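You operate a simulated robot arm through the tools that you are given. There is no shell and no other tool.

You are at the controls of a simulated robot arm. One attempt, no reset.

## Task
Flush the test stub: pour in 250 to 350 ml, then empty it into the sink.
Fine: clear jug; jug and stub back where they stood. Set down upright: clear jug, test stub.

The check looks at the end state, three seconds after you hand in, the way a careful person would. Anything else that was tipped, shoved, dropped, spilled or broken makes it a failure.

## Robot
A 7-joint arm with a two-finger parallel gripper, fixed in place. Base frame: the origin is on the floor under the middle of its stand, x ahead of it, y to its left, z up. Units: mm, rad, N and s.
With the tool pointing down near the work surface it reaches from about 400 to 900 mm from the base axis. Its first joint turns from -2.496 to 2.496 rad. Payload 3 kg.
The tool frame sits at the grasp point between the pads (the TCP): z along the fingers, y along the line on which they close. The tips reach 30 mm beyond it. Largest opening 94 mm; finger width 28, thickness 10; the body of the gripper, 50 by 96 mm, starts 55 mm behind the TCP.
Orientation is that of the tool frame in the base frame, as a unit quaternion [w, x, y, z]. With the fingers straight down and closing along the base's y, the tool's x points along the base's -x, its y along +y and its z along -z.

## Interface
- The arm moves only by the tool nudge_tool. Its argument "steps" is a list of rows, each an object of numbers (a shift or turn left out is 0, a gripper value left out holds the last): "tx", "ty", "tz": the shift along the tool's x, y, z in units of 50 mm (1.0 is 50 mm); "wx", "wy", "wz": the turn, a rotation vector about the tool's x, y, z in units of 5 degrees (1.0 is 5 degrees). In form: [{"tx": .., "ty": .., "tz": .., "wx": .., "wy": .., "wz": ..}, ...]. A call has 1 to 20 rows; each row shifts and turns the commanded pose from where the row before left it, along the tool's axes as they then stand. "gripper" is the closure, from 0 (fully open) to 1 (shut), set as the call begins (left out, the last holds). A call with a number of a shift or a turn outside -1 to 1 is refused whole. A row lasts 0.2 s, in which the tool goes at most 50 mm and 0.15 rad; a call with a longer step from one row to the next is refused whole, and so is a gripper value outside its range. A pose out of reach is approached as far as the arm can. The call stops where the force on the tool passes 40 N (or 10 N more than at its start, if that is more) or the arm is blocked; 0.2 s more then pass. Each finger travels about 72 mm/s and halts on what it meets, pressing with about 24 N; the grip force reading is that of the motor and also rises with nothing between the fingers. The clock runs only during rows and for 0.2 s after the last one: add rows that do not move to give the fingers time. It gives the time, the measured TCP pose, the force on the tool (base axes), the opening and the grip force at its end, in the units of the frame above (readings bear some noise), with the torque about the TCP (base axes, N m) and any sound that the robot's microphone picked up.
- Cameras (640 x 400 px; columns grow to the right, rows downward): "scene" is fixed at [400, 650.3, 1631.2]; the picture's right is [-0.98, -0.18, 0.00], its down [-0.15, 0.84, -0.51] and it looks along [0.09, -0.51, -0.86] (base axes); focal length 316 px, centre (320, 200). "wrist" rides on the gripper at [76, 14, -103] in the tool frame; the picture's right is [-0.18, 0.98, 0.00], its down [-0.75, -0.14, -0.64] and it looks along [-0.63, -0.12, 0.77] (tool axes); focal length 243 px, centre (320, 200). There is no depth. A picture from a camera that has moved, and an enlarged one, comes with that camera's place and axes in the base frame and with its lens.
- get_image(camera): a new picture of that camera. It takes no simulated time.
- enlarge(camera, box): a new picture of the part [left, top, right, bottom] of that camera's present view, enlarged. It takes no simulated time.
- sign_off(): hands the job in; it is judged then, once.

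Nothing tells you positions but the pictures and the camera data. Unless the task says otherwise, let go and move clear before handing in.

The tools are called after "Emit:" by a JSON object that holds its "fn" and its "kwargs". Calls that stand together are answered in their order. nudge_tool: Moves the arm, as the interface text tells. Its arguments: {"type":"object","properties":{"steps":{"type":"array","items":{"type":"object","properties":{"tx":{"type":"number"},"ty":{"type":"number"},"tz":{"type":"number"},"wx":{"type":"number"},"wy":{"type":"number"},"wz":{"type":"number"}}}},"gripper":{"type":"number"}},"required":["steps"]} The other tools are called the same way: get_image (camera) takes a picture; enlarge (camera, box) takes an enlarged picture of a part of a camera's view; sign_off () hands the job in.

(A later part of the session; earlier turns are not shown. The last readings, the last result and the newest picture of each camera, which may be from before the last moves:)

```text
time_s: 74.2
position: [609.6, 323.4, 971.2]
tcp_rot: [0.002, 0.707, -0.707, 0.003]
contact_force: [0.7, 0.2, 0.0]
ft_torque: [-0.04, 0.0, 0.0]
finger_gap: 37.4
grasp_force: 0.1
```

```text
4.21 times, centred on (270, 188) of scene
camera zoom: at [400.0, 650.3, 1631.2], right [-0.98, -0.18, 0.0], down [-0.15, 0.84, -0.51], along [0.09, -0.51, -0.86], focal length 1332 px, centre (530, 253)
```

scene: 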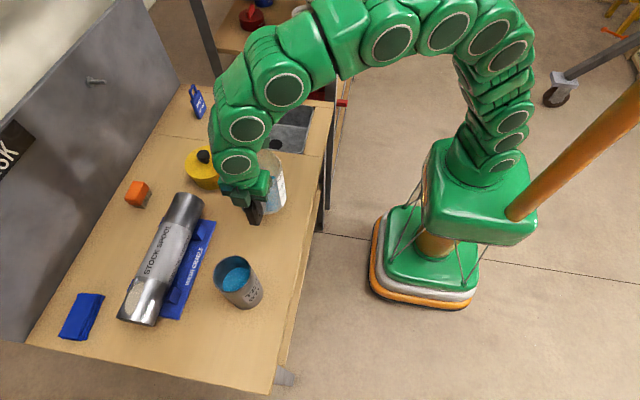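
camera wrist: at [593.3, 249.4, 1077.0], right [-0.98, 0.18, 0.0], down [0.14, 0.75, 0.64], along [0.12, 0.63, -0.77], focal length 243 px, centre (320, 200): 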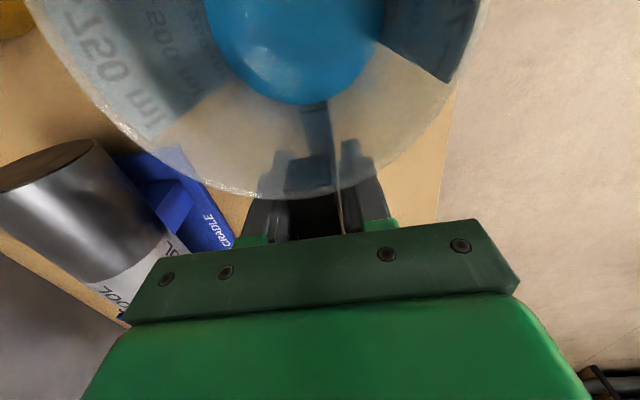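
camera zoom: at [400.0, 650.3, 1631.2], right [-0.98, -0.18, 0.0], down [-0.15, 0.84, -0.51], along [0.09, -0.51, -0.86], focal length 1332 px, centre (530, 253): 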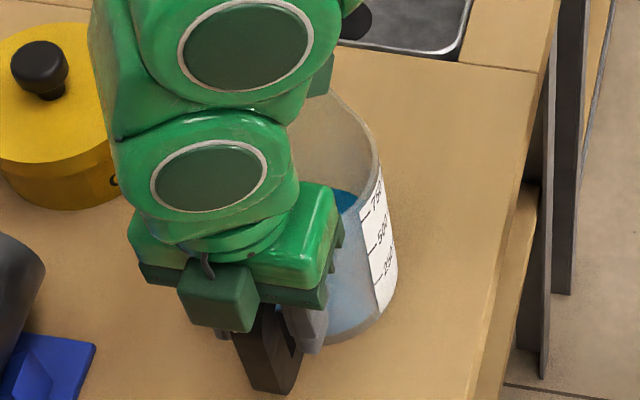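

The jug is released and standing upright. I'll open fully and lift straight off.

Emit:
{"fn": "nudge_tool", "kwargs": {"steps": [{}, {}, {}], "gripper": 0}}

Emit:
{"fn": "nudge_tool", "kwargs": {"steps": [{"tz": -0.2}, {"tz": -0.4}, {"tz": -0.6}, {"tz": -0.7}, {"tz": -0.7}, {"tz": -0.7}, {"tz": -0.7, "wy": -0.1}, {"tz": -0.5}, {}, {}]}}

Emit:
{"fn": "get_image", "kwargs": {"camera": "scene"}}

Emit:
{"fn": "enlarge", "kwargs": {"camera": "scene", "box": [220, 145, 310, 245]}}

Emit:
{"fn": "get_image", "kwargs": {"camera": "wrist"}}

```text
time_s: 75.0
position: [610.4, 324.6, 971.7]
tcp_rot: [0.002, 0.707, -0.707, 0.003]
contact_force: [0.2, 0.7, 0.9]
ft_torque: [0.0, -0.01, 0.03]
finger_gap: 94.0
grasp_force: 0.0
```

```text
time_s: 77.2
position: [606.8, 325.4, 1198.0]
tcp_rot: [0.0, 0.707, -0.707, 0.0]
contact_force: [-0.4, 0.6, 0.0]
ft_torque: [0.0, 0.0, 0.01]
finger_gap: 94.1
grasp_force: 0.0
```

```text
taken
```

scene: 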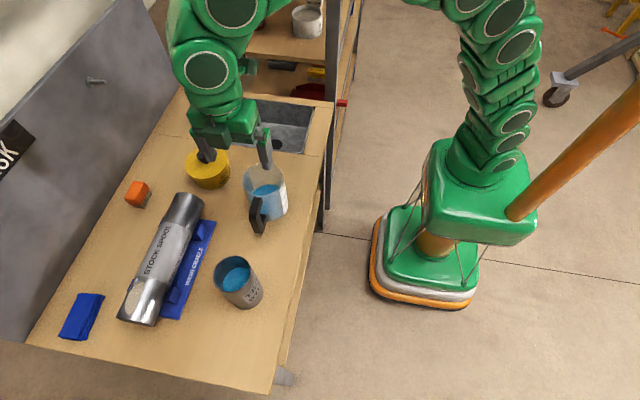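

```text
4.00 times, centred on (265, 195) of scene
camera zoom: at [400.0, 650.3, 1631.2], right [-0.98, -0.18, 0.0], down [-0.15, 0.84, -0.51], along [0.09, -0.51, -0.86], focal length 1266 px, centre (540, 220)
```

zoom: 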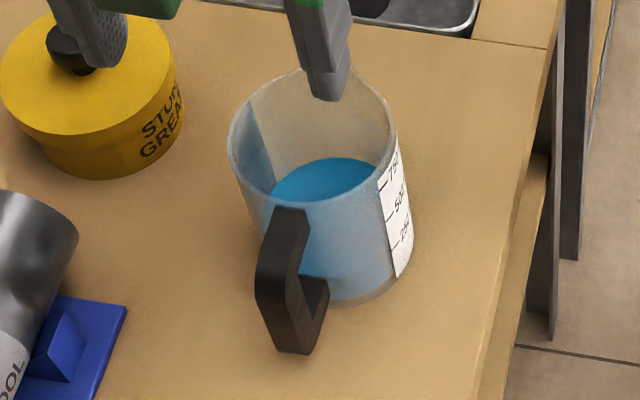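

```text
taken
camera wrist: at [591.4, 248.7, 1299.8], right [-0.98, 0.18, 0.0], down [0.14, 0.75, 0.64], along [0.12, 0.63, -0.77], focal length 243 px, centre (320, 200)
```

wrist: 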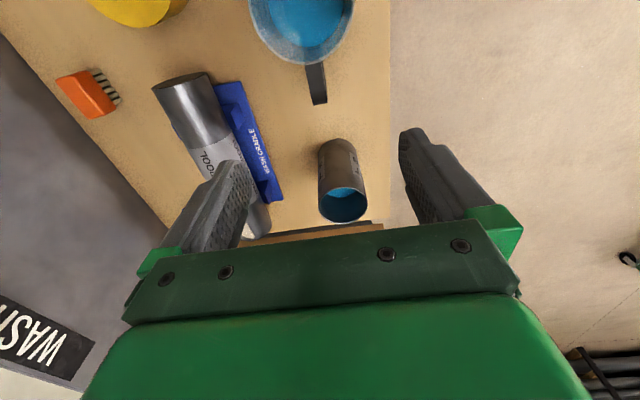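

The jug stands exactly as before. Next is the stub, so I'll refine its position from this overhead wrist view.

Emit:
{"fn": "enlarge", "kwargs": {"camera": "wrist", "box": [290, 120, 390, 230]}}

Emit:
{"fn": "enlarge", "kwargs": {"camera": "scene", "box": [205, 245, 275, 315]}}

```text
3.64 times, centred on (340, 175) of wrist
camera zoom: at [591.4, 248.7, 1299.8], right [-0.98, 0.18, 0.0], down [0.14, 0.75, 0.64], along [0.12, 0.63, -0.77], focal length 882 px, centre (247, 291)
```

zoom: 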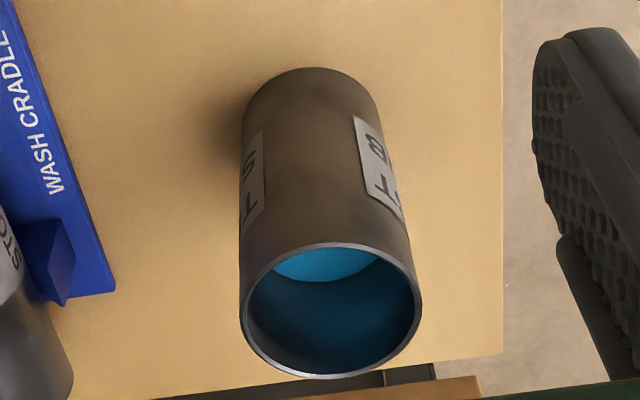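

```text
5.71 times, centred on (240, 280) of scene
camera zoom: at [400.0, 650.3, 1631.2], right [-0.98, -0.18, 0.0], down [-0.15, 0.84, -0.51], along [0.09, -0.51, -0.86], focal length 1808 px, centre (777, -257)
```

zoom: 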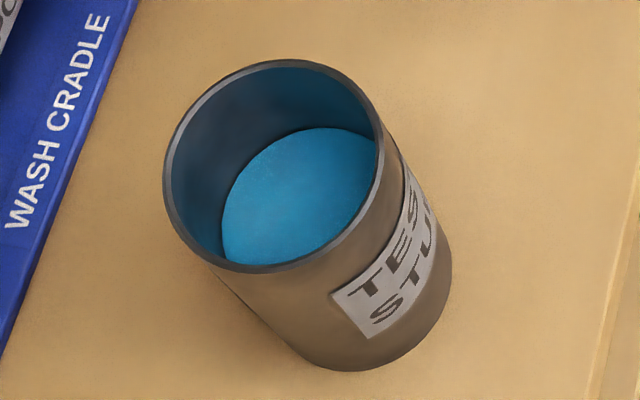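

The stub is at (601, 489), radius 37, with its top at 1027. I'll grip it from the base side with the tool pitched to about 22° below horizontal. First I'll yaw and pitch up here at a safe height.

Emit:
{"fn": "nudge_tool", "kwargs": {"steps": [{"wz": 0.9}, {"wz": 0.9}, {"wz": 0.9}, {"wz": 0.9}, {"wz": 0.9}, {"wz": 0.9}, {"wz": 0.9}, {"wz": 0.9}, {"wz": 0.9}, {"wz": 0.9}, {"wz": 0.9}, {"wz": 0.3}, {}]}}

Emit:
{"fn": "nudge_tool", "kwargs": {"steps": [{"wy": -1}, {"wy": -1}, {"wy": -1}, {"wy": -1}, {"wy": -1}, {"wy": -1}, {"wy": -1}, {"wy": -1}, {"wy": -1}, {"wy": -1}, {"wy": -1}, {"wy": -1}, {"wy": -1}, {"wy": -0.6}, {}, {}]}}

Emit:
{"fn": "get_image", "kwargs": {"camera": "scene"}}

Emit:
{"fn": "get_image", "kwargs": {"camera": "wrist"}}

```text
time_s: 80.0
position: [611.6, 326.9, 1196.9]
tcp_rot: [0.0, -0.335, 0.942, 0.001]
contact_force: [0.3, -0.1, 0.7]
ft_torque: [0.0, 0.02, 0.0]
finger_gap: 94.1
grasp_force: 0.1
```

```text
time_s: 83.4
position: [610.2, 326.0, 1197.3]
tcp_rot: [0.526, -0.278, 0.782, 0.187]
contact_force: [-0.1, -0.2, -0.2]
ft_torque: [-0.03, 0.04, -0.06]
finger_gap: 94.3
grasp_force: 0.0
```

```text
taken
```

scene: 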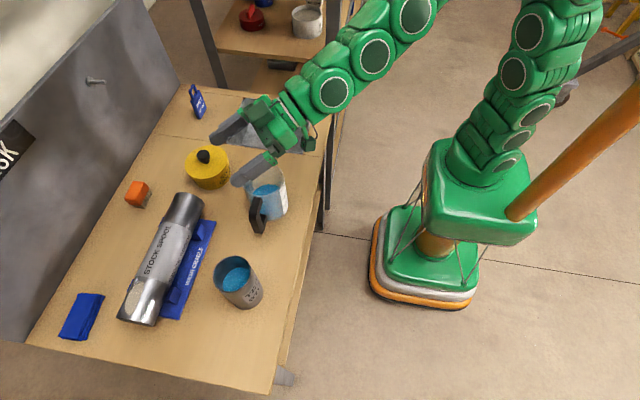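

```text
taken
camera wrist: at [504.7, 259.1, 1163.2], right [-0.57, 0.81, 0.17], down [-0.15, -0.31, 0.94], along [0.81, 0.5, 0.3], focal length 243 px, centre (320, 200)
```

wrist: 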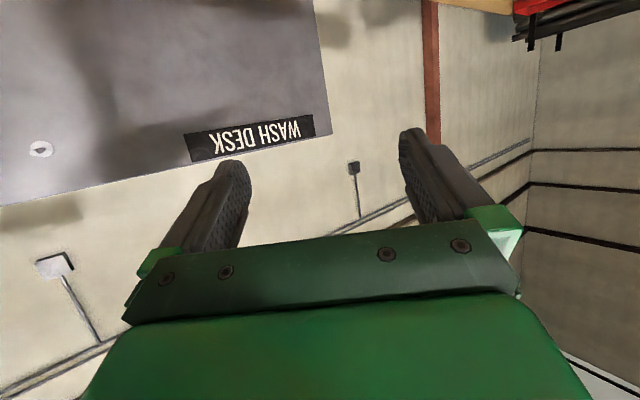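

Emit:
{"fn": "nudge_tool", "kwargs": {"steps": [{"tx": 0.345, "ty": 0.441, "tz": -0.008}, {"tx": 0.345, "ty": 0.441, "tz": -0.008}, {"tx": 0.345, "ty": 0.441, "tz": -0.008}, {"tx": 0.345, "ty": 0.441, "tz": -0.008}, {"tx": 0.345, "ty": 0.441, "tz": -0.008}, {"tx": 0.345, "ty": 0.441, "tz": -0.008}, {}, {"tx": 0.3, "tz": 0.1213}, {"tx": 0.5, "tz": 0.2022}, {"tx": 0.5, "tz": 0.2022}, {"tx": 0.5, "tz": 0.2022}, {"tx": 0.4, "tz": 0.1618}, {"tx": 0.303, "tz": 0.1225}, {}, {}]}}

Emit:
{"fn": "get_image", "kwargs": {"camera": "scene"}}

Emit:
{"fn": "get_image", "kwargs": {"camera": "wrist"}}

```text
time_s: 86.6
position: [533.9, 415.8, 1025.7]
tcp_rot: [0.525, -0.278, 0.782, 0.187]
contact_force: [0.1, 0.4, 0.1]
ft_torque: [-0.01, -0.02, 0.02]
finger_gap: 94.0
grasp_force: 0.1
out of reach, approached as far as the arm can: row 6, 8, 9, 10, 11, 12, 13
```

```text
taken
```

scene: 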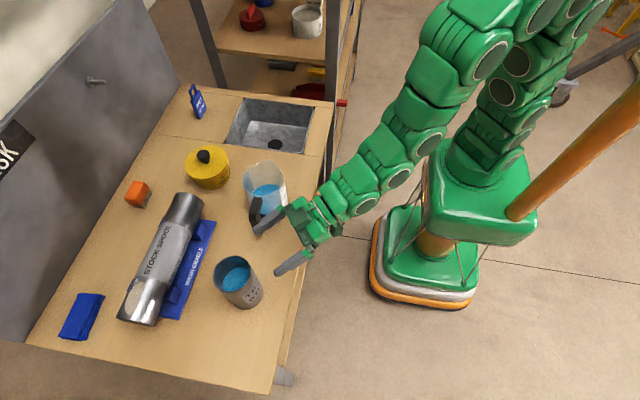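

```text
taken
camera wrist: at [428.8, 348.5, 992.4], right [-0.56, 0.81, 0.17], down [-0.15, -0.3, 0.94], along [0.81, 0.51, 0.29], focal length 243 px, centre (320, 200)
```

wrist: 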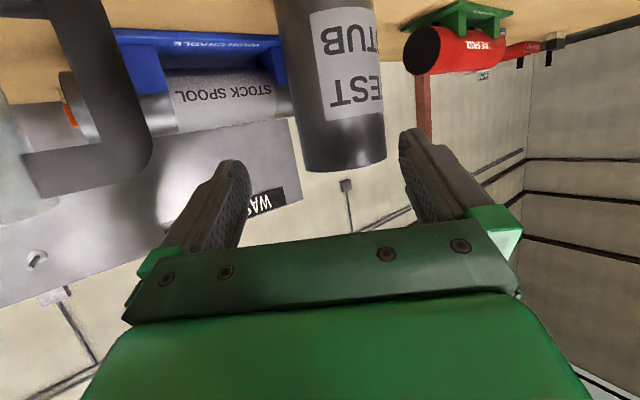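

The fully retracted pre-approach is too close to the base for the arm. It is safely stopped near (534, 416, 1026), so I'll test where the commanded pose is with a small move outward.

Emit:
{"fn": "nudge_tool", "kwargs": {"steps": [{"tx": -0.15, "tz": 0.371}, {}, {}]}}

```text
time_s: 87.4
position: [549.6, 428.8, 1025.1]
tcp_rot: [0.527, -0.278, 0.781, 0.188]
contact_force: [1.0, -0.5, -0.8]
ft_torque: [-0.01, -0.02, -0.02]
finger_gap: 94.1
grasp_force: 0.1
```

Emit:
{"fn": "nudge_tool", "kwargs": {"steps": [{"ty": 0.15}, {"ty": 0.146}, {}, {"tx": 0.278, "tz": 0.1125}, {"tx": 0.278, "tz": 0.1125}, {"tx": 0.278, "tz": 0.1125}, {"tx": 0.278, "tz": 0.1125}, {}, {}]}}

Emit:
{"fn": "get_image", "kwargs": {"camera": "wrist"}}

Emit:
{"fn": "enlarge", "kwargs": {"camera": "scene", "box": [190, 190, 350, 310]}}

```text
time_s: 89.4
position: [541.9, 441.7, 965.3]
tcp_rot: [0.527, -0.278, 0.781, 0.187]
contact_force: [0.3, -0.2, 0.6]
ft_torque: [0.0, -0.01, -0.03]
finger_gap: 94.0
grasp_force: 0.0
```

```text
taken
camera wrist: at [435.3, 373.8, 931.8], right [-0.57, 0.81, 0.17], down [-0.15, -0.31, 0.94], along [0.81, 0.51, 0.3], focal length 243 px, centre (320, 200)
```

wrist: 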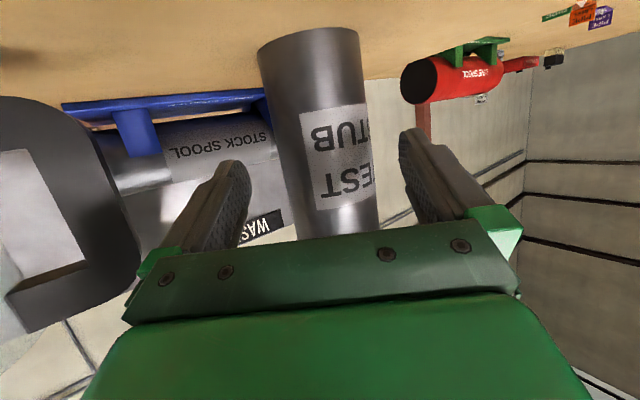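

```text
3.33 times, centred on (270, 250) of scene
camera zoom: at [400.0, 650.3, 1631.2], right [-0.98, -0.18, 0.0], down [-0.15, 0.84, -0.51], along [0.09, -0.51, -0.86], focal length 1055 px, centre (487, 33)
```

zoom: 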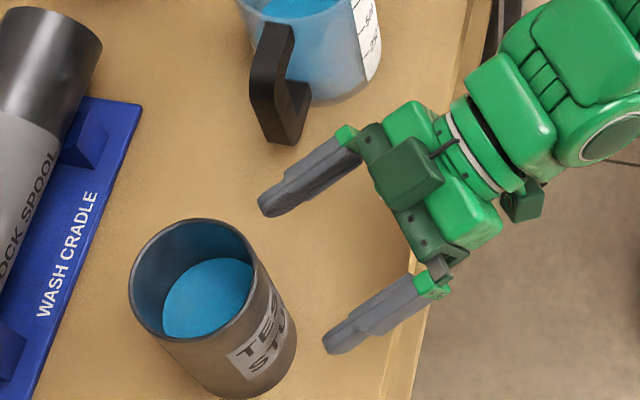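

Alignment is verified: the gripper is laterally centred on the stub within 1 mm, at z≈965. I'll advance so the fingers straddle the stub, keeping the palm clear of its rim.

Emit:
{"fn": "nudge_tool", "kwargs": {"steps": [{"tx": -0.0783, "tz": 0.1934}, {"tx": -0.0783, "tz": 0.1934}, {"tx": -0.0783, "tz": 0.1934}, {"tx": -0.0783, "tz": 0.1934}, {}, {}]}}

Emit:
{"fn": "enlarge", "kwargs": {"camera": "scene", "box": [190, 210, 310, 310]}}

Emit:
{"fn": "get_image", "kwargs": {"camera": "wrist"}}

```text
time_s: 90.8
position: [573.0, 467.2, 962.8]
tcp_rot: [0.527, -0.278, 0.781, 0.188]
contact_force: [0.1, 0.9, 0.3]
ft_torque: [0.02, 0.04, -0.04]
finger_gap: 93.9
grasp_force: 0.1
```

```text
4.00 times, centred on (250, 260) of scene
camera zoom: at [400.0, 650.3, 1631.2], right [-0.98, -0.18, 0.0], down [-0.15, 0.84, -0.51], along [0.09, -0.51, -0.86], focal length 1266 px, centre (600, -40)
```

zoom: 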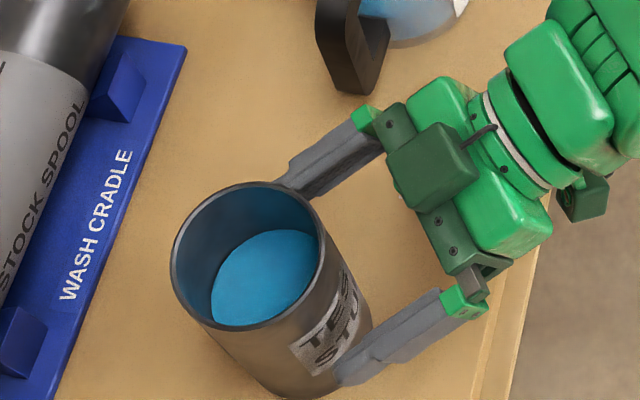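

```text
taken
camera wrist: at [466.5, 400.2, 930.4], right [-0.57, 0.81, 0.17], down [-0.15, -0.31, 0.94], along [0.81, 0.51, 0.3], focal length 243 px, centre (320, 200)
```

wrist: 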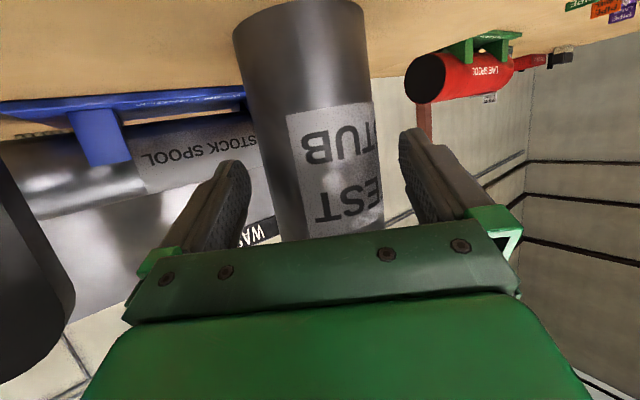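

Emit:
{"fn": "nudge_tool", "kwargs": {"steps": [{"tx": -0.0545, "tz": 0.1347, "ty": -0.01}, {"tx": -0.0545, "tz": 0.1347, "ty": -0.01}, {"tx": -0.0545, "tz": 0.1347}, {}, {}]}}

Emit:
{"fn": "enlarge", "kwargs": {"camera": "scene", "box": [190, 210, 310, 310]}}

Emit:
{"fn": "get_image", "kwargs": {"camera": "wrist"}}

```text
time_s: 92.0
position: [589.1, 478.2, 964.0]
tcp_rot: [0.527, -0.277, 0.782, 0.187]
contact_force: [-0.3, -0.3, 0.6]
ft_torque: [-0.03, 0.0, 0.03]
finger_gap: 94.0
grasp_force: 0.0
```

```text
4.00 times, centred on (250, 260) of scene
camera zoom: at [400.0, 650.3, 1631.2], right [-0.98, -0.18, 0.0], down [-0.15, 0.84, -0.51], along [0.09, -0.51, -0.86], focal length 1266 px, centre (600, -40)
```

zoom: 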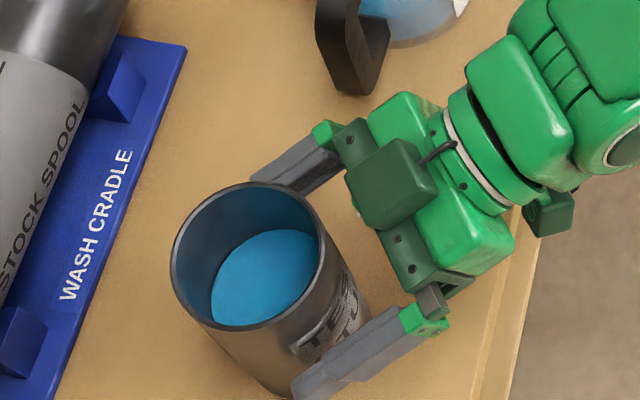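

```text
taken
camera wrist: at [484.4, 413.0, 931.2], right [-0.57, 0.81, 0.17], down [-0.15, -0.31, 0.94], along [0.81, 0.51, 0.3], focal length 243 px, centre (320, 200)
```

wrist: 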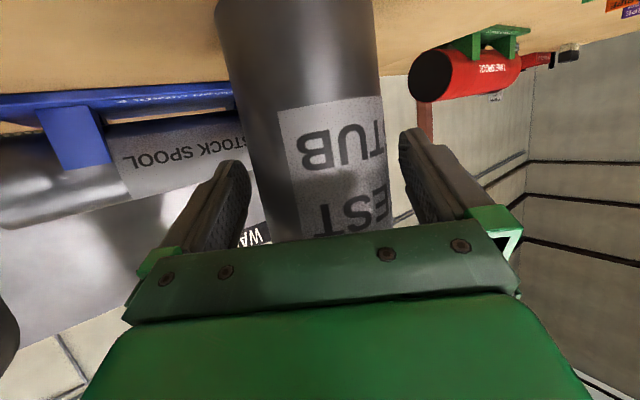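

Well centred, and the palm clears the rim. I'll close gradually.

Emit:
{"fn": "nudge_tool", "kwargs": {"steps": [{}, {}], "gripper": 0.15}}

Emit:
{"fn": "nudge_tool", "kwargs": {"steps": [{}, {}], "gripper": 0.19}}

Emit:
{"fn": "enlarge", "kwargs": {"camera": "wrist", "box": [160, 80, 500, 280]}}

```text
time_s: 92.6
position: [589.2, 479.2, 963.5]
tcp_rot: [0.527, -0.277, 0.781, 0.187]
contact_force: [0.8, 0.5, -1.1]
ft_torque: [0.01, 0.0, 0.01]
finger_gap: 80.1
grasp_force: 0.1
```

```text
time_s: 93.2
position: [589.9, 480.5, 964.5]
tcp_rot: [0.527, -0.277, 0.782, 0.186]
contact_force: [0.0, 0.6, 0.1]
ft_torque: [-0.01, -0.01, 0.0]
finger_gap: 76.2
grasp_force: 0.1
```

```text
1.88 times, centred on (330, 180) of wrist
camera zoom: at [484.3, 412.9, 931.2], right [-0.57, 0.81, 0.17], down [-0.15, -0.31, 0.94], along [0.81, 0.51, 0.3], focal length 457 px, centre (301, 238)
```

zoom: 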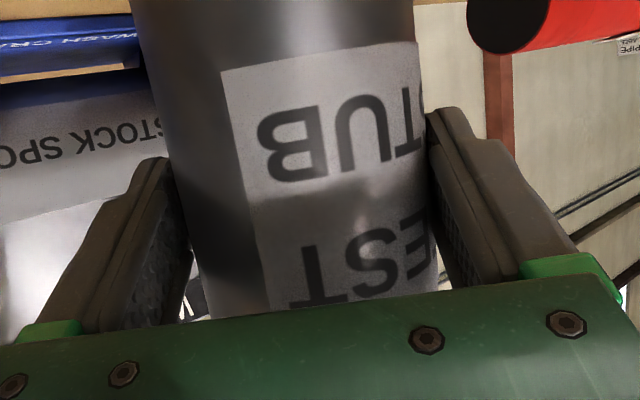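

Emit:
{"fn": "nudge_tool", "kwargs": {"steps": [{}], "gripper": 0.205}}

Emit:
{"fn": "nudge_tool", "kwargs": {"steps": [{}], "gripper": 0.22}}

Emit:
{"fn": "nudge_tool", "kwargs": {"steps": [{}, {}], "gripper": 0.3}}

```text
time_s: 93.6
position: [589.6, 479.4, 964.7]
tcp_rot: [0.527, -0.278, 0.781, 0.187]
contact_force: [-0.9, 0.7, -0.4]
ft_torque: [0.03, -0.02, 0.03]
finger_gap: 75.6
grasp_force: 1.0
```

```text
time_s: 94.0
position: [590.4, 480.8, 965.5]
tcp_rot: [0.527, -0.277, 0.782, 0.186]
contact_force: [-1.9, 2.3, 1.0]
ft_torque: [0.04, 0.03, 0.08]
finger_gap: 74.7
grasp_force: 2.2
```

```text
time_s: 94.6
position: [590.1, 480.3, 964.1]
tcp_rot: [0.527, -0.278, 0.781, 0.187]
contact_force: [-1.8, 2.2, 0.7]
ft_torque: [0.28, 0.17, 0.05]
finger_gap: 74.2
grasp_force: 24.0
```

Gripped at 74 mm. I'll fully close and test with a small lift.

Emit:
{"fn": "nudge_tool", "kwargs": {"steps": [{}, {"tx": -0.05, "tz": -0.02}, {"tx": -0.06, "tz": -0.0243}, {}, {}], "gripper": 1.0}}

Emit:
{"fn": "enlarge", "kwargs": {"camera": "scene", "box": [190, 210, 310, 310]}}

Emit:
{"fn": "get_image", "kwargs": {"camera": "wrist"}}

```text
time_s: 95.8
position: [589.7, 479.2, 968.6]
tcp_rot: [0.527, -0.277, 0.781, 0.187]
contact_force: [-0.6, -0.3, -2.8]
ft_torque: [-0.13, 0.23, -0.05]
finger_gap: 73.9
grasp_force: 24.0
```

```text
4.00 times, centred on (250, 260) of scene
camera zoom: at [400.0, 650.3, 1631.2], right [-0.98, -0.18, 0.0], down [-0.15, 0.84, -0.51], along [0.09, -0.51, -0.86], focal length 1266 px, centre (600, -40)
```

zoom: 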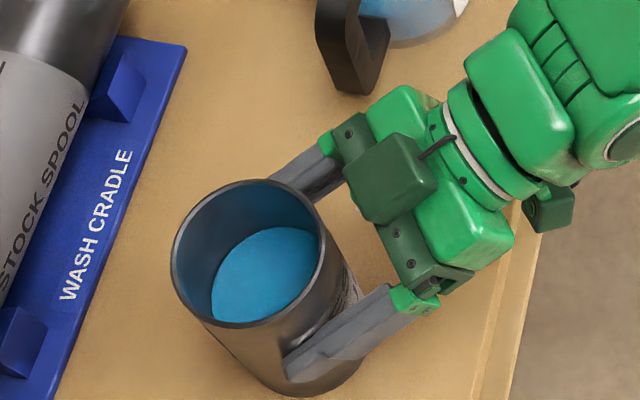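

```text
taken
camera wrist: at [484.4, 412.1, 936.8], right [-0.57, 0.81, 0.17], down [-0.15, -0.31, 0.94], along [0.81, 0.5, 0.3], focal length 243 px, centre (320, 200)
```

wrist: 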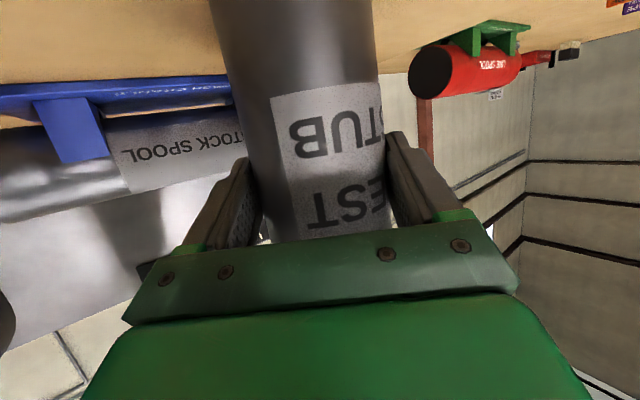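

Emit:
{"fn": "nudge_tool", "kwargs": {"steps": [{"tx": -0.15, "tz": -0.0607}, {"tx": -0.25, "tz": -0.1011}, {"tx": -0.15, "tz": -0.0607}, {}, {}]}}

Emit:
{"fn": "nudge_tool", "kwargs": {"steps": [{}]}}

Emit:
{"fn": "enlarge", "kwargs": {"camera": "scene", "box": [190, 210, 310, 310]}}

Emit:
{"fn": "get_image", "kwargs": {"camera": "wrist"}}

```text
time_s: 97.0
position: [590.5, 479.9, 1000.2]
tcp_rot: [0.527, -0.278, 0.781, 0.187]
contact_force: [-0.3, -0.4, -6.9]
ft_torque: [-0.12, 0.12, 0.01]
finger_gap: 73.5
grasp_force: 23.6
```

```text
time_s: 97.4
position: [589.6, 480.0, 1001.5]
tcp_rot: [0.527, -0.277, 0.781, 0.187]
contact_force: [0.4, 0.1, -7.2]
ft_torque: [-0.1, 0.12, 0.03]
finger_gap: 73.6
grasp_force: 23.8
```

```text
4.00 times, centred on (250, 260) of scene
camera zoom: at [400.0, 650.3, 1631.2], right [-0.98, -0.18, 0.0], down [-0.15, 0.84, -0.51], along [0.09, -0.51, -0.86], focal length 1266 px, centre (600, -40)
```

zoom: 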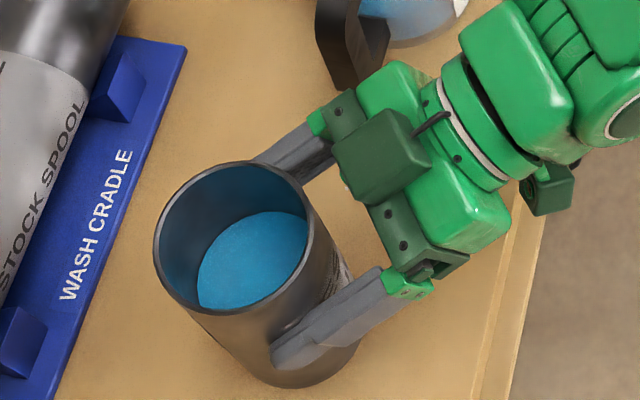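

```text
taken
camera wrist: at [483.9, 412.9, 967.8], right [-0.57, 0.81, 0.17], down [-0.15, -0.31, 0.94], along [0.81, 0.51, 0.3], focal length 243 px, centre (320, 200)
```

wrist: 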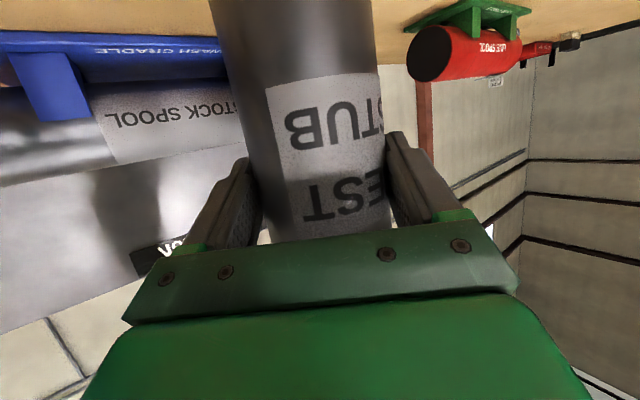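

Emit:
{"fn": "enlarge", "kwargs": {"camera": "wrist", "box": [160, 80, 500, 280]}}

Emit:
{"fn": "nudge_tool", "kwargs": {"steps": [{}, {}, {}, {}]}}

Emit:
{"fn": "enlarge", "kwargs": {"camera": "wrist", "box": [160, 0, 500, 280]}}

Emit:
{"fn": "get_image", "kwargs": {"camera": "scene"}}

```text
1.88 times, centred on (330, 180) of wrist
camera zoom: at [483.9, 412.9, 967.8], right [-0.57, 0.81, 0.17], down [-0.15, -0.31, 0.94], along [0.81, 0.51, 0.3], focal length 457 px, centre (301, 238)
```

zoom: 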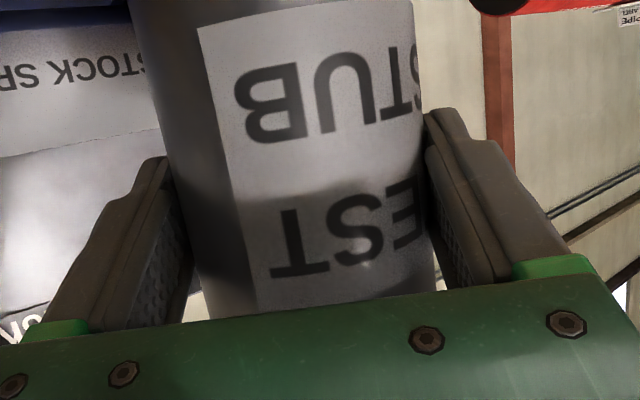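

```text
time_s: 98.4
position: [589.8, 480.1, 1001.6]
tcp_rot: [0.527, -0.278, 0.781, 0.187]
contact_force: [-0.6, -0.4, -6.8]
ft_torque: [-0.1, 0.13, 0.0]
finger_gap: 73.7
grasp_force: 23.9
```

```text
1.43 times, centred on (330, 140) of wrist
camera zoom: at [483.9, 412.9, 967.7], right [-0.57, 0.81, 0.17], down [-0.15, -0.31, 0.94], along [0.81, 0.51, 0.3], focal length 347 px, centre (306, 286)
```

zoom: 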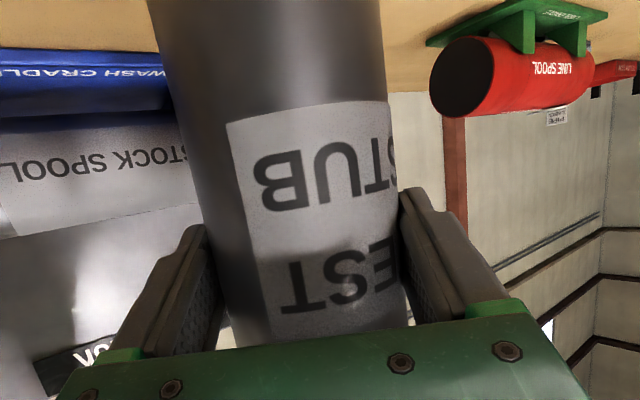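

```text
taken
```

scene: 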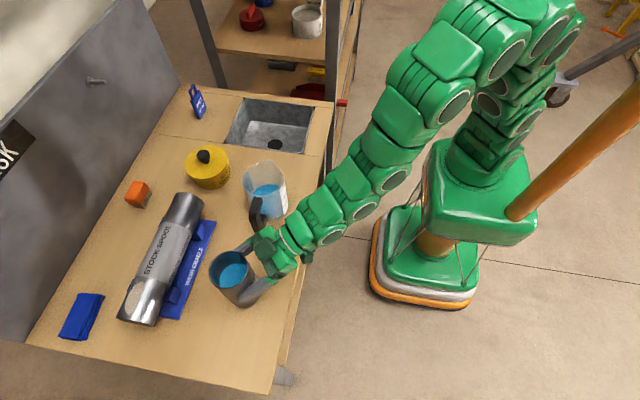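

The stub is airborne at about 7.4 N, but it seems to have slid down in the grip during the lift. I'll check whether it is still creeping.

Emit:
{"fn": "enlarge", "kwargs": {"camera": "wrist", "box": [240, 50, 400, 200]}}

Emit:
{"fn": "nudge_tool", "kwargs": {"steps": [{}, {}, {}, {}, {}, {}, {}, {}, {}, {}]}}

Emit:
{"fn": "enlarge", "kwargs": {"camera": "wrist", "box": [240, 50, 400, 200]}}

```text
2.67 times, centred on (320, 125) of wrist
camera zoom: at [483.9, 412.9, 967.7], right [-0.57, 0.81, 0.17], down [-0.15, -0.31, 0.94], along [0.81, 0.51, 0.3], focal length 647 px, centre (320, 400)
```

zoom: 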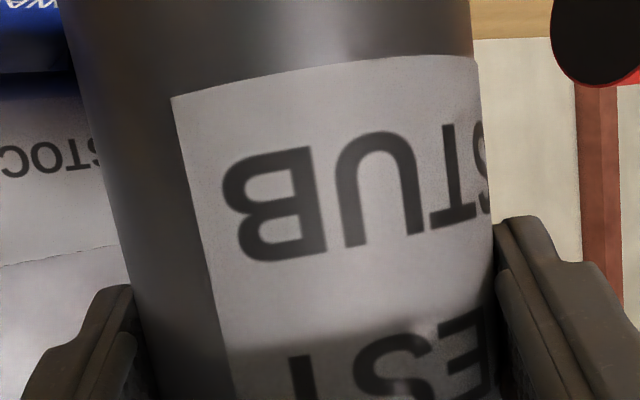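

```text
time_s: 100.6
position: [589.3, 479.3, 1000.4]
tcp_rot: [0.527, -0.277, 0.781, 0.187]
contact_force: [0.0, -0.6, -7.6]
ft_torque: [-0.12, 0.07, -0.03]
finger_gap: 73.5
grasp_force: 24.8
```

```text
2.67 times, centred on (320, 125) of wrist
camera zoom: at [483.9, 412.9, 967.7], right [-0.57, 0.81, 0.17], down [-0.15, -0.31, 0.94], along [0.81, 0.51, 0.3], focal length 647 px, centre (320, 400)
```

zoom: 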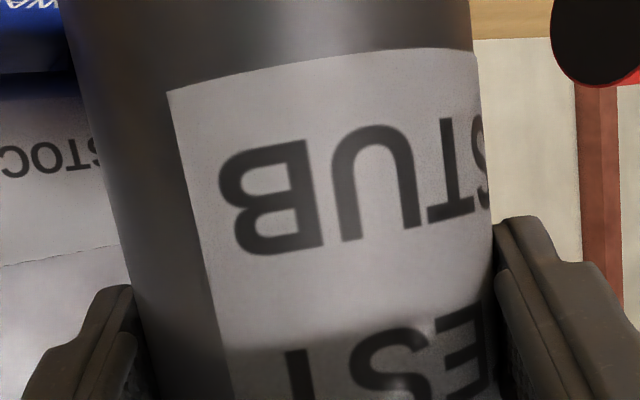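

The stub creeps slowly in the grip at about 0.5 mm/s, so I'll move efficiently. I'll lift over the jug's height and orbit around the base to above the sink.

Emit:
{"fn": "nudge_tool", "kwargs": {"steps": [{"tx": -0.4, "tz": -0.162}, {"tx": -0.7, "tz": -0.283}, {"tx": -0.8, "tz": -0.3236}, {"tx": -0.6, "tz": -0.243}, {"tx": -0.28, "tz": -0.113, "ty": -0.3}, {"tx": 0.0072, "tz": -0.0177, "ty": -0.763, "wx": 0.532, "wz": 0.215}, {"tx": 0.0072, "tz": -0.0177, "ty": -0.763, "wx": 0.532, "wz": 0.215}, {"tx": 0.0072, "tz": -0.0177, "ty": -0.763, "wx": 0.532, "wz": 0.215}, {"tx": 0.0072, "tz": -0.0177, "ty": -0.763, "wx": 0.532, "wz": 0.215}, {"tx": 0.0072, "tz": -0.0177, "ty": -0.763, "wx": 0.532, "wz": 0.215}, {"tx": 0.0072, "tz": -0.0177, "ty": -0.763, "wx": 0.532, "wz": 0.215}, {"tx": 0.0072, "tz": -0.0177, "ty": -0.763, "wx": 0.532, "wz": 0.215}, {"tx": 0.0072, "tz": -0.0177, "ty": -0.763, "wx": 0.532, "wz": 0.215}, {"tx": 0.0072, "tz": -0.0177, "ty": -0.763, "wx": 0.532, "wz": 0.215}, {"tx": 0.0072, "tz": -0.0177, "ty": -0.763, "wx": 0.532, "wz": 0.215}, {"tx": 0.0072, "tz": -0.0177, "ty": -0.763, "wx": 0.532, "wz": 0.215}, {"tx": 0.0072, "tz": -0.0177, "ty": -0.763, "wx": 0.532, "wz": 0.215}, {"tx": 0.0072, "tz": -0.0177, "ty": -0.763, "wx": 0.532, "wz": 0.215}, {"tx": 0.0036, "tz": -0.009, "ty": -0.4, "wx": 0.532, "wz": 0.215}]}}

Emit:
{"fn": "get_image", "kwargs": {"camera": "scene"}}

Emit:
{"fn": "get_image", "kwargs": {"camera": "wrist"}}

```text
time_s: 104.6
position: [766.7, -6.6, 1151.3]
tcp_rot: [0.559, 0.008, 0.829, -0.006]
contact_force: [-0.3, 0.0, -8.0]
ft_torque: [0.02, 0.13, -0.01]
finger_gap: 72.8
grasp_force: 23.8
```

```text
taken
```

scene: 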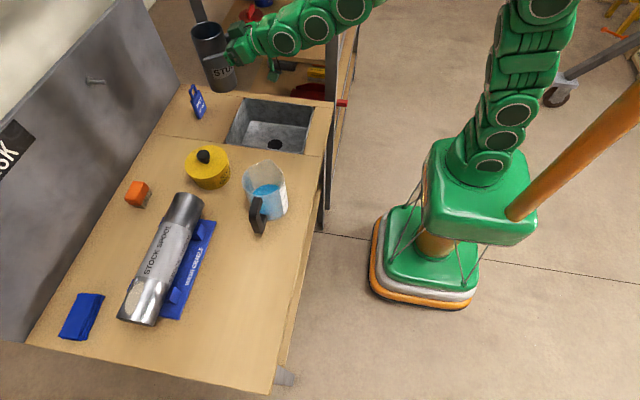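

```text
taken
camera wrist: at [643.6, 10.6, 1118.1], right [0.09, 0.98, 0.17], down [-0.32, -0.13, 0.94], along [0.94, -0.14, 0.3], focal length 243 px, centre (320, 200)
```

wrist: 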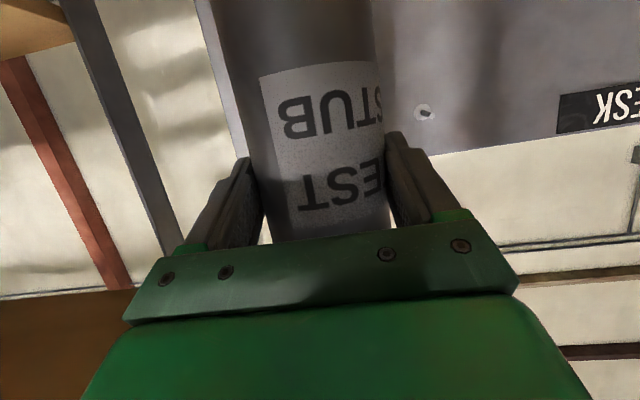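

Emit:
{"fn": "enlarge", "kwargs": {"camera": "wrist", "box": [160, 0, 500, 260]}}

Emit:
{"fn": "enlarge", "kwargs": {"camera": "scene", "box": [170, 0, 350, 160]}}

```text
1.54 times, centred on (330, 130) of wrist
camera zoom: at [643.6, 10.6, 1118.1], right [0.09, 0.98, 0.17], down [-0.32, -0.13, 0.94], along [0.94, -0.14, 0.3], focal length 373 px, centre (305, 308)
```

zoom: 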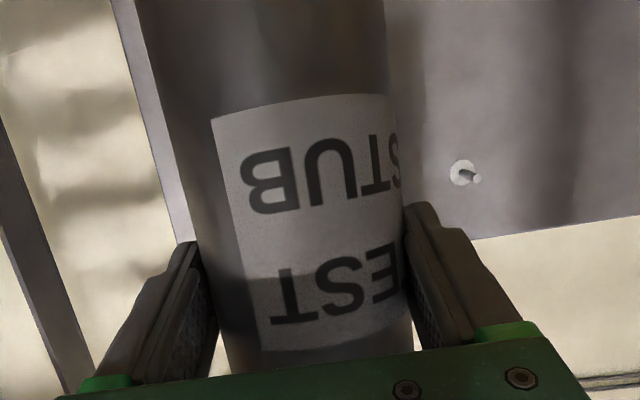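

```text
2.50 times, centred on (260, 80) of scene
camera zoom: at [400.0, 650.3, 1631.2], right [-0.98, -0.18, 0.0], down [-0.15, 0.84, -0.51], along [0.09, -0.51, -0.86], focal length 791 px, centre (470, 500)
```

zoom: 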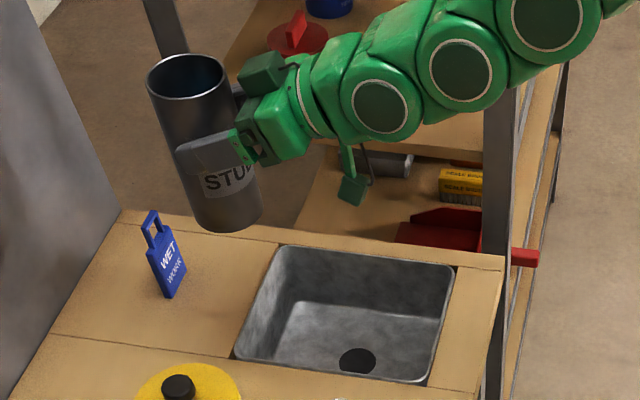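

The stub is vertical and held. I'll descend to pour height over the sink and start the roll, up to about 60°, before any liquid leaves.

Emit:
{"fn": "nudge_tool", "kwargs": {"steps": [{"tx": 0.4, "tz": -0.03}, {"tx": 0.65, "tz": -0.05}, {"tx": 0.65, "tz": -0.05}, {"tx": 0.65, "tz": -0.05}, {"tx": 0.433, "tz": -0.032}, {}, {"wz": 0.5}, {"wz": 1}, {"wz": 1}, {"wz": 1}, {"wz": 1}, {"wz": 1}, {"wz": 1}, {"wz": 1}, {"wz": 1}, {"wz": 1}, {"wz": 1}]}}

Emit:
{"fn": "enlarge", "kwargs": {"camera": "scene", "box": [170, 20, 350, 180]}}

Emit:
{"fn": "get_image", "kwargs": {"camera": "wrist"}}

```text
time_s: 108.2
position: [707.4, -7.9, 1025.1]
tcp_rot: [0.503, 0.374, 0.74, 0.242]
contact_force: [-0.8, -0.3, -7.3]
ft_torque: [-0.17, 0.17, -0.01]
finger_gap: 72.1
grasp_force: 24.3
```

```text
2.50 times, centred on (260, 100) of scene
camera zoom: at [400.0, 650.3, 1631.2], right [-0.98, -0.18, 0.0], down [-0.15, 0.84, -0.51], along [0.09, -0.51, -0.86], focal length 791 px, centre (470, 450)
```

zoom: 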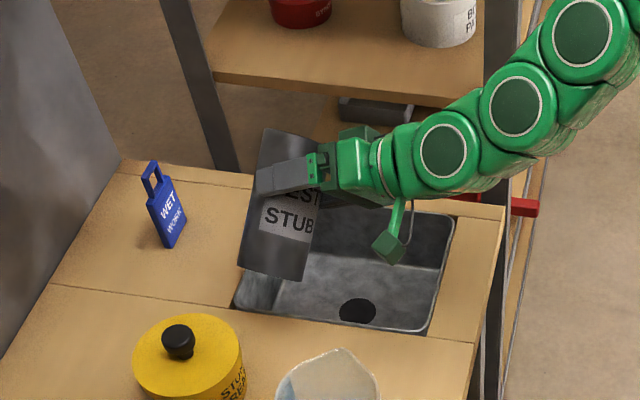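

```text
taken
camera wrist: at [599.7, 63.7, 1030.1], right [0.34, 0.45, 0.83], down [-0.48, -0.67, 0.56], along [0.81, -0.59, -0.02], focal length 243 px, centre (320, 200)
```

wrist: 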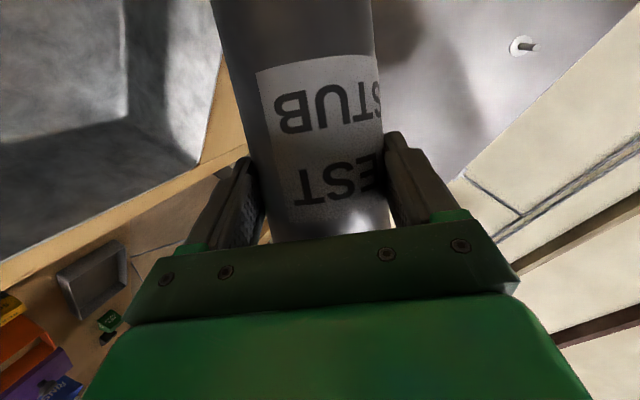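

Emit:
{"fn": "nudge_tool", "kwargs": {"steps": [{"wz": 1}, {"wz": 1}, {"wz": 1}, {"wz": 1}, {"wz": 0.7}, {"wz": 0.7}]}}

Emit:
{"fn": "enlarge", "kwargs": {"camera": "scene", "box": [170, 20, 350, 180]}}

```text
time_s: 109.6
position: [708.0, -6.4, 1024.6]
tcp_rot: [0.434, 0.536, 0.632, 0.354]
contact_force: [-0.7, -0.1, -6.6]
ft_torque: [-0.18, 0.17, -0.03]
finger_gap: 72.1
grasp_force: 23.5
```

```text
2.50 times, centred on (260, 100) of scene
camera zoom: at [400.0, 650.3, 1631.2], right [-0.98, -0.18, 0.0], down [-0.15, 0.84, -0.51], along [0.09, -0.51, -0.86], focal length 791 px, centre (470, 450)
```

zoom: 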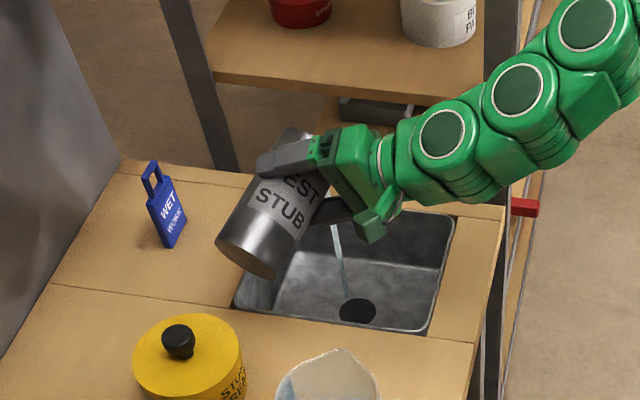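

The stream falls inside the sink near the drain. I'll continue rolling to empty it completely.

Emit:
{"fn": "nudge_tool", "kwargs": {"steps": [{"wz": 0.6}, {"wz": 0.6}, {"wz": 0.6}, {"wz": 0.6}, {"wz": 0.6}, {"wz": 0.8}, {"wz": 0.8}, {"wz": 0.8}]}}

Emit:
{"fn": "enlarge", "kwargs": {"camera": "scene", "box": [170, 20, 350, 180]}}

```text
time_s: 111.4
position: [706.3, -8.5, 1026.2]
tcp_rot: [0.339, 0.67, 0.489, 0.445]
contact_force: [0.2, 0.1, -4.3]
ft_torque: [-0.12, 0.18, -0.03]
finger_gap: 71.6
grasp_force: 24.3
```

```text
2.50 times, centred on (260, 100) of scene
camera zoom: at [400.0, 650.3, 1631.2], right [-0.98, -0.18, 0.0], down [-0.15, 0.84, -0.51], along [0.09, -0.51, -0.86], focal length 791 px, centre (470, 450)
```

zoom: 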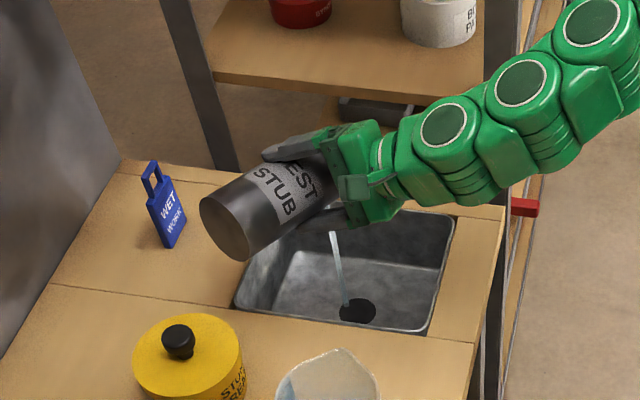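

Emit:
{"fn": "nudge_tool", "kwargs": {"steps": [{"wz": 0.8}, {"wz": 0.8}, {"wz": 0.8}, {"wz": 0.8}, {"wz": 0.9}, {"wz": 0.9}, {"wz": 0.9}, {"wz": 0.9}, {"wz": 0.9}, {"wz": 0.9}, {}]}}

Emit:
{"fn": "enlarge", "kwargs": {"camera": "scene", "box": [170, 20, 350, 180]}}

Emit:
{"fn": "get_image", "kwargs": {"camera": "wrist"}}

```text
time_s: 113.8
position: [705.9, -8.2, 1023.6]
tcp_rot: [0.153, 0.802, 0.21, 0.538]
contact_force: [-0.2, -0.6, -4.6]
ft_torque: [-0.06, 0.19, -0.01]
finger_gap: 71.3
grasp_force: 23.9
```

```text
2.50 times, centred on (260, 100) of scene
camera zoom: at [400.0, 650.3, 1631.2], right [-0.98, -0.18, 0.0], down [-0.15, 0.84, -0.51], along [0.09, -0.51, -0.86], focal length 791 px, centre (470, 450)
```

zoom: 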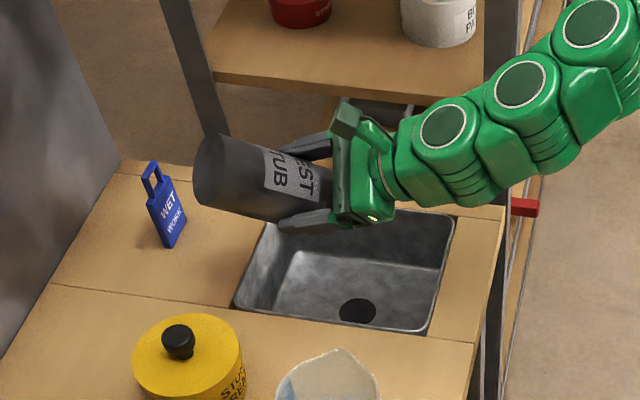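

```text
taken
camera wrist: at [639.0, 19.4, 1129.8], right [0.11, -0.94, 0.32], down [-0.87, -0.24, -0.43], along [0.48, -0.23, -0.85], focal length 243 px, centre (320, 200)
```

wrist: 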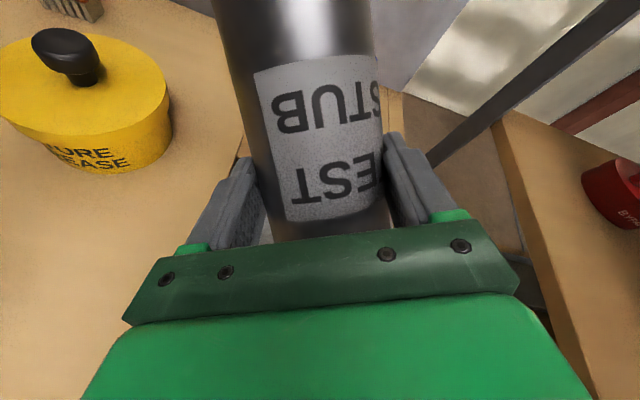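

Empty, and the stream has stopped. The finger gap has crept down a little, so I'll check the grip closely before moving back.

Emit:
{"fn": "enlarge", "kwargs": {"camera": "wrist", "box": [160, 80, 500, 280]}}

Emit:
{"fn": "enlarge", "kwargs": {"camera": "scene", "box": [215, 55, 295, 125]}}

```text
1.88 times, centred on (330, 180) of wrist
camera zoom: at [639.0, 19.4, 1129.8], right [0.11, -0.94, 0.32], down [-0.87, -0.24, -0.43], along [0.48, -0.23, -0.85], focal length 457 px, centre (301, 238)
```

zoom: 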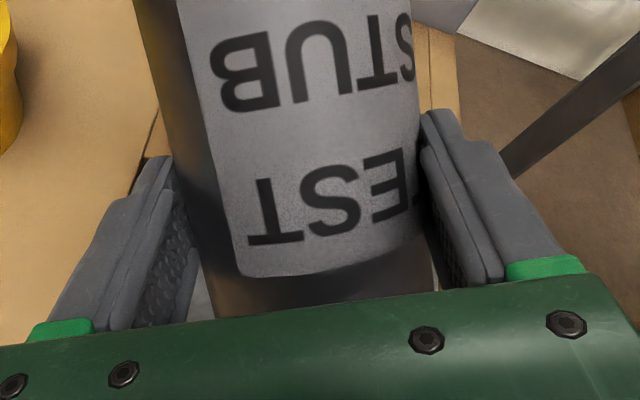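

```text
5.71 times, centred on (255, 90) of scene
camera zoom: at [400.0, 650.3, 1631.2], right [-0.98, -0.18, 0.0], down [-0.15, 0.84, -0.51], along [0.09, -0.51, -0.86], focal length 1808 px, centre (691, 829)
```

zoom: 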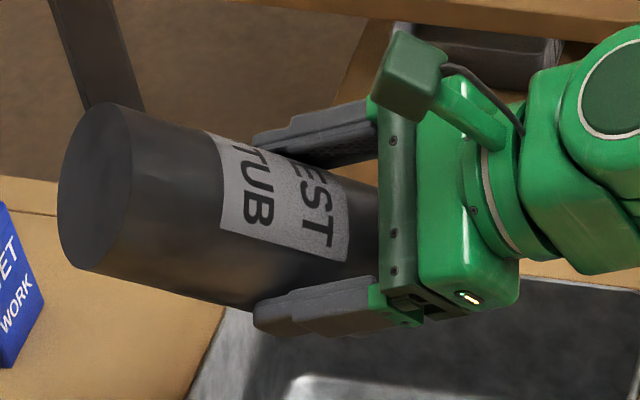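

The stub has slid about 14 mm along its axis and turned slightly, but the grip is stable and it is empty. I'll roll back upright over the sink.

Emit:
{"fn": "nudge_tool", "kwargs": {"steps": [{}, {}, {"wz": -0.5}, {"wz": -1}, {"wz": -1}, {"wz": -1}, {"wz": -1}, {"wz": -1}, {"wz": -1}, {"wz": -1}, {"wz": -1}, {"wz": -1}, {"wz": -1}, {"wz": -1}, {"wz": -1}, {"wz": -1}, {"wz": -1}, {"wz": -1}, {"wz": -1}, {"wz": -1}]}}

Emit:
{"fn": "enlarge", "kwargs": {"camera": "scene", "box": [170, 20, 350, 180]}}

Emit:
{"fn": "nudge_tool", "kwargs": {"steps": [{"wz": -1}, {"wz": -1}, {"wz": -1}, {"wz": -1}, {"wz": -1}, {"wz": -1}, {"wz": -1}, {"wz": -1}, {"wz": -1}, {"wz": -1}, {"wz": -1}, {"wz": -1}, {"wz": -0.4}, {}, {}]}}

Emit:
{"fn": "enlarge", "kwargs": {"camera": "scene", "box": [170, 20, 350, 180]}}

Emit:
{"fn": "get_image", "kwargs": {"camera": "wrist"}}

```text
time_s: 118.0
position: [706.7, -7.7, 1025.7]
tcp_rot: [0.483, 0.433, 0.707, 0.283]
contact_force: [-0.3, -0.5, -3.6]
ft_torque: [-0.15, 0.12, 0.0]
finger_gap: 71.1
grasp_force: 24.1
```

```text
2.50 times, centred on (260, 100) of scene
camera zoom: at [400.0, 650.3, 1631.2], right [-0.98, -0.18, 0.0], down [-0.15, 0.84, -0.51], along [0.09, -0.51, -0.86], focal length 791 px, centre (470, 450)
```

zoom: 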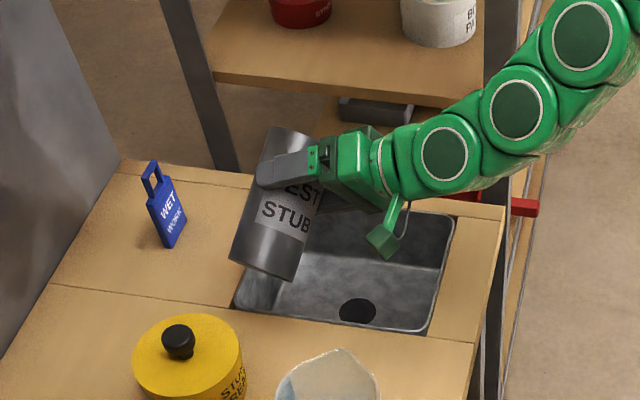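

```text
time_s: 121.2
position: [707.1, -8.0, 1025.1]
tcp_rot: [0.559, 0.007, 0.829, -0.006]
contact_force: [0.4, -0.1, -4.4]
ft_torque: [-0.01, 0.09, 0.01]
finger_gap: 71.2
grasp_force: 23.9
```

```text
2.50 times, centred on (260, 100) of scene
camera zoom: at [400.0, 650.3, 1631.2], right [-0.98, -0.18, 0.0], down [-0.15, 0.84, -0.51], along [0.09, -0.51, -0.86], focal length 791 px, centre (470, 450)
```

zoom: 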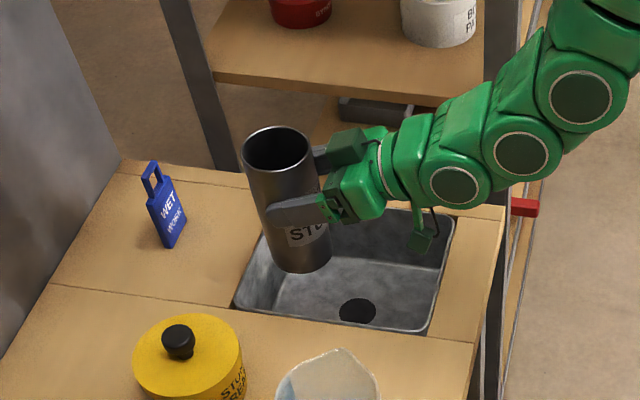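

```text
taken
camera wrist: at [583.1, 8.4, 991.9], right [0.09, 0.98, 0.17], down [-0.32, -0.13, 0.94], along [0.94, -0.14, 0.3], focal length 243 px, centre (320, 200)
```

wrist: 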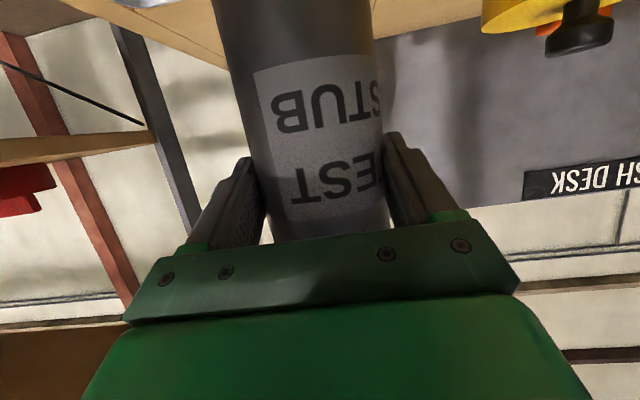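

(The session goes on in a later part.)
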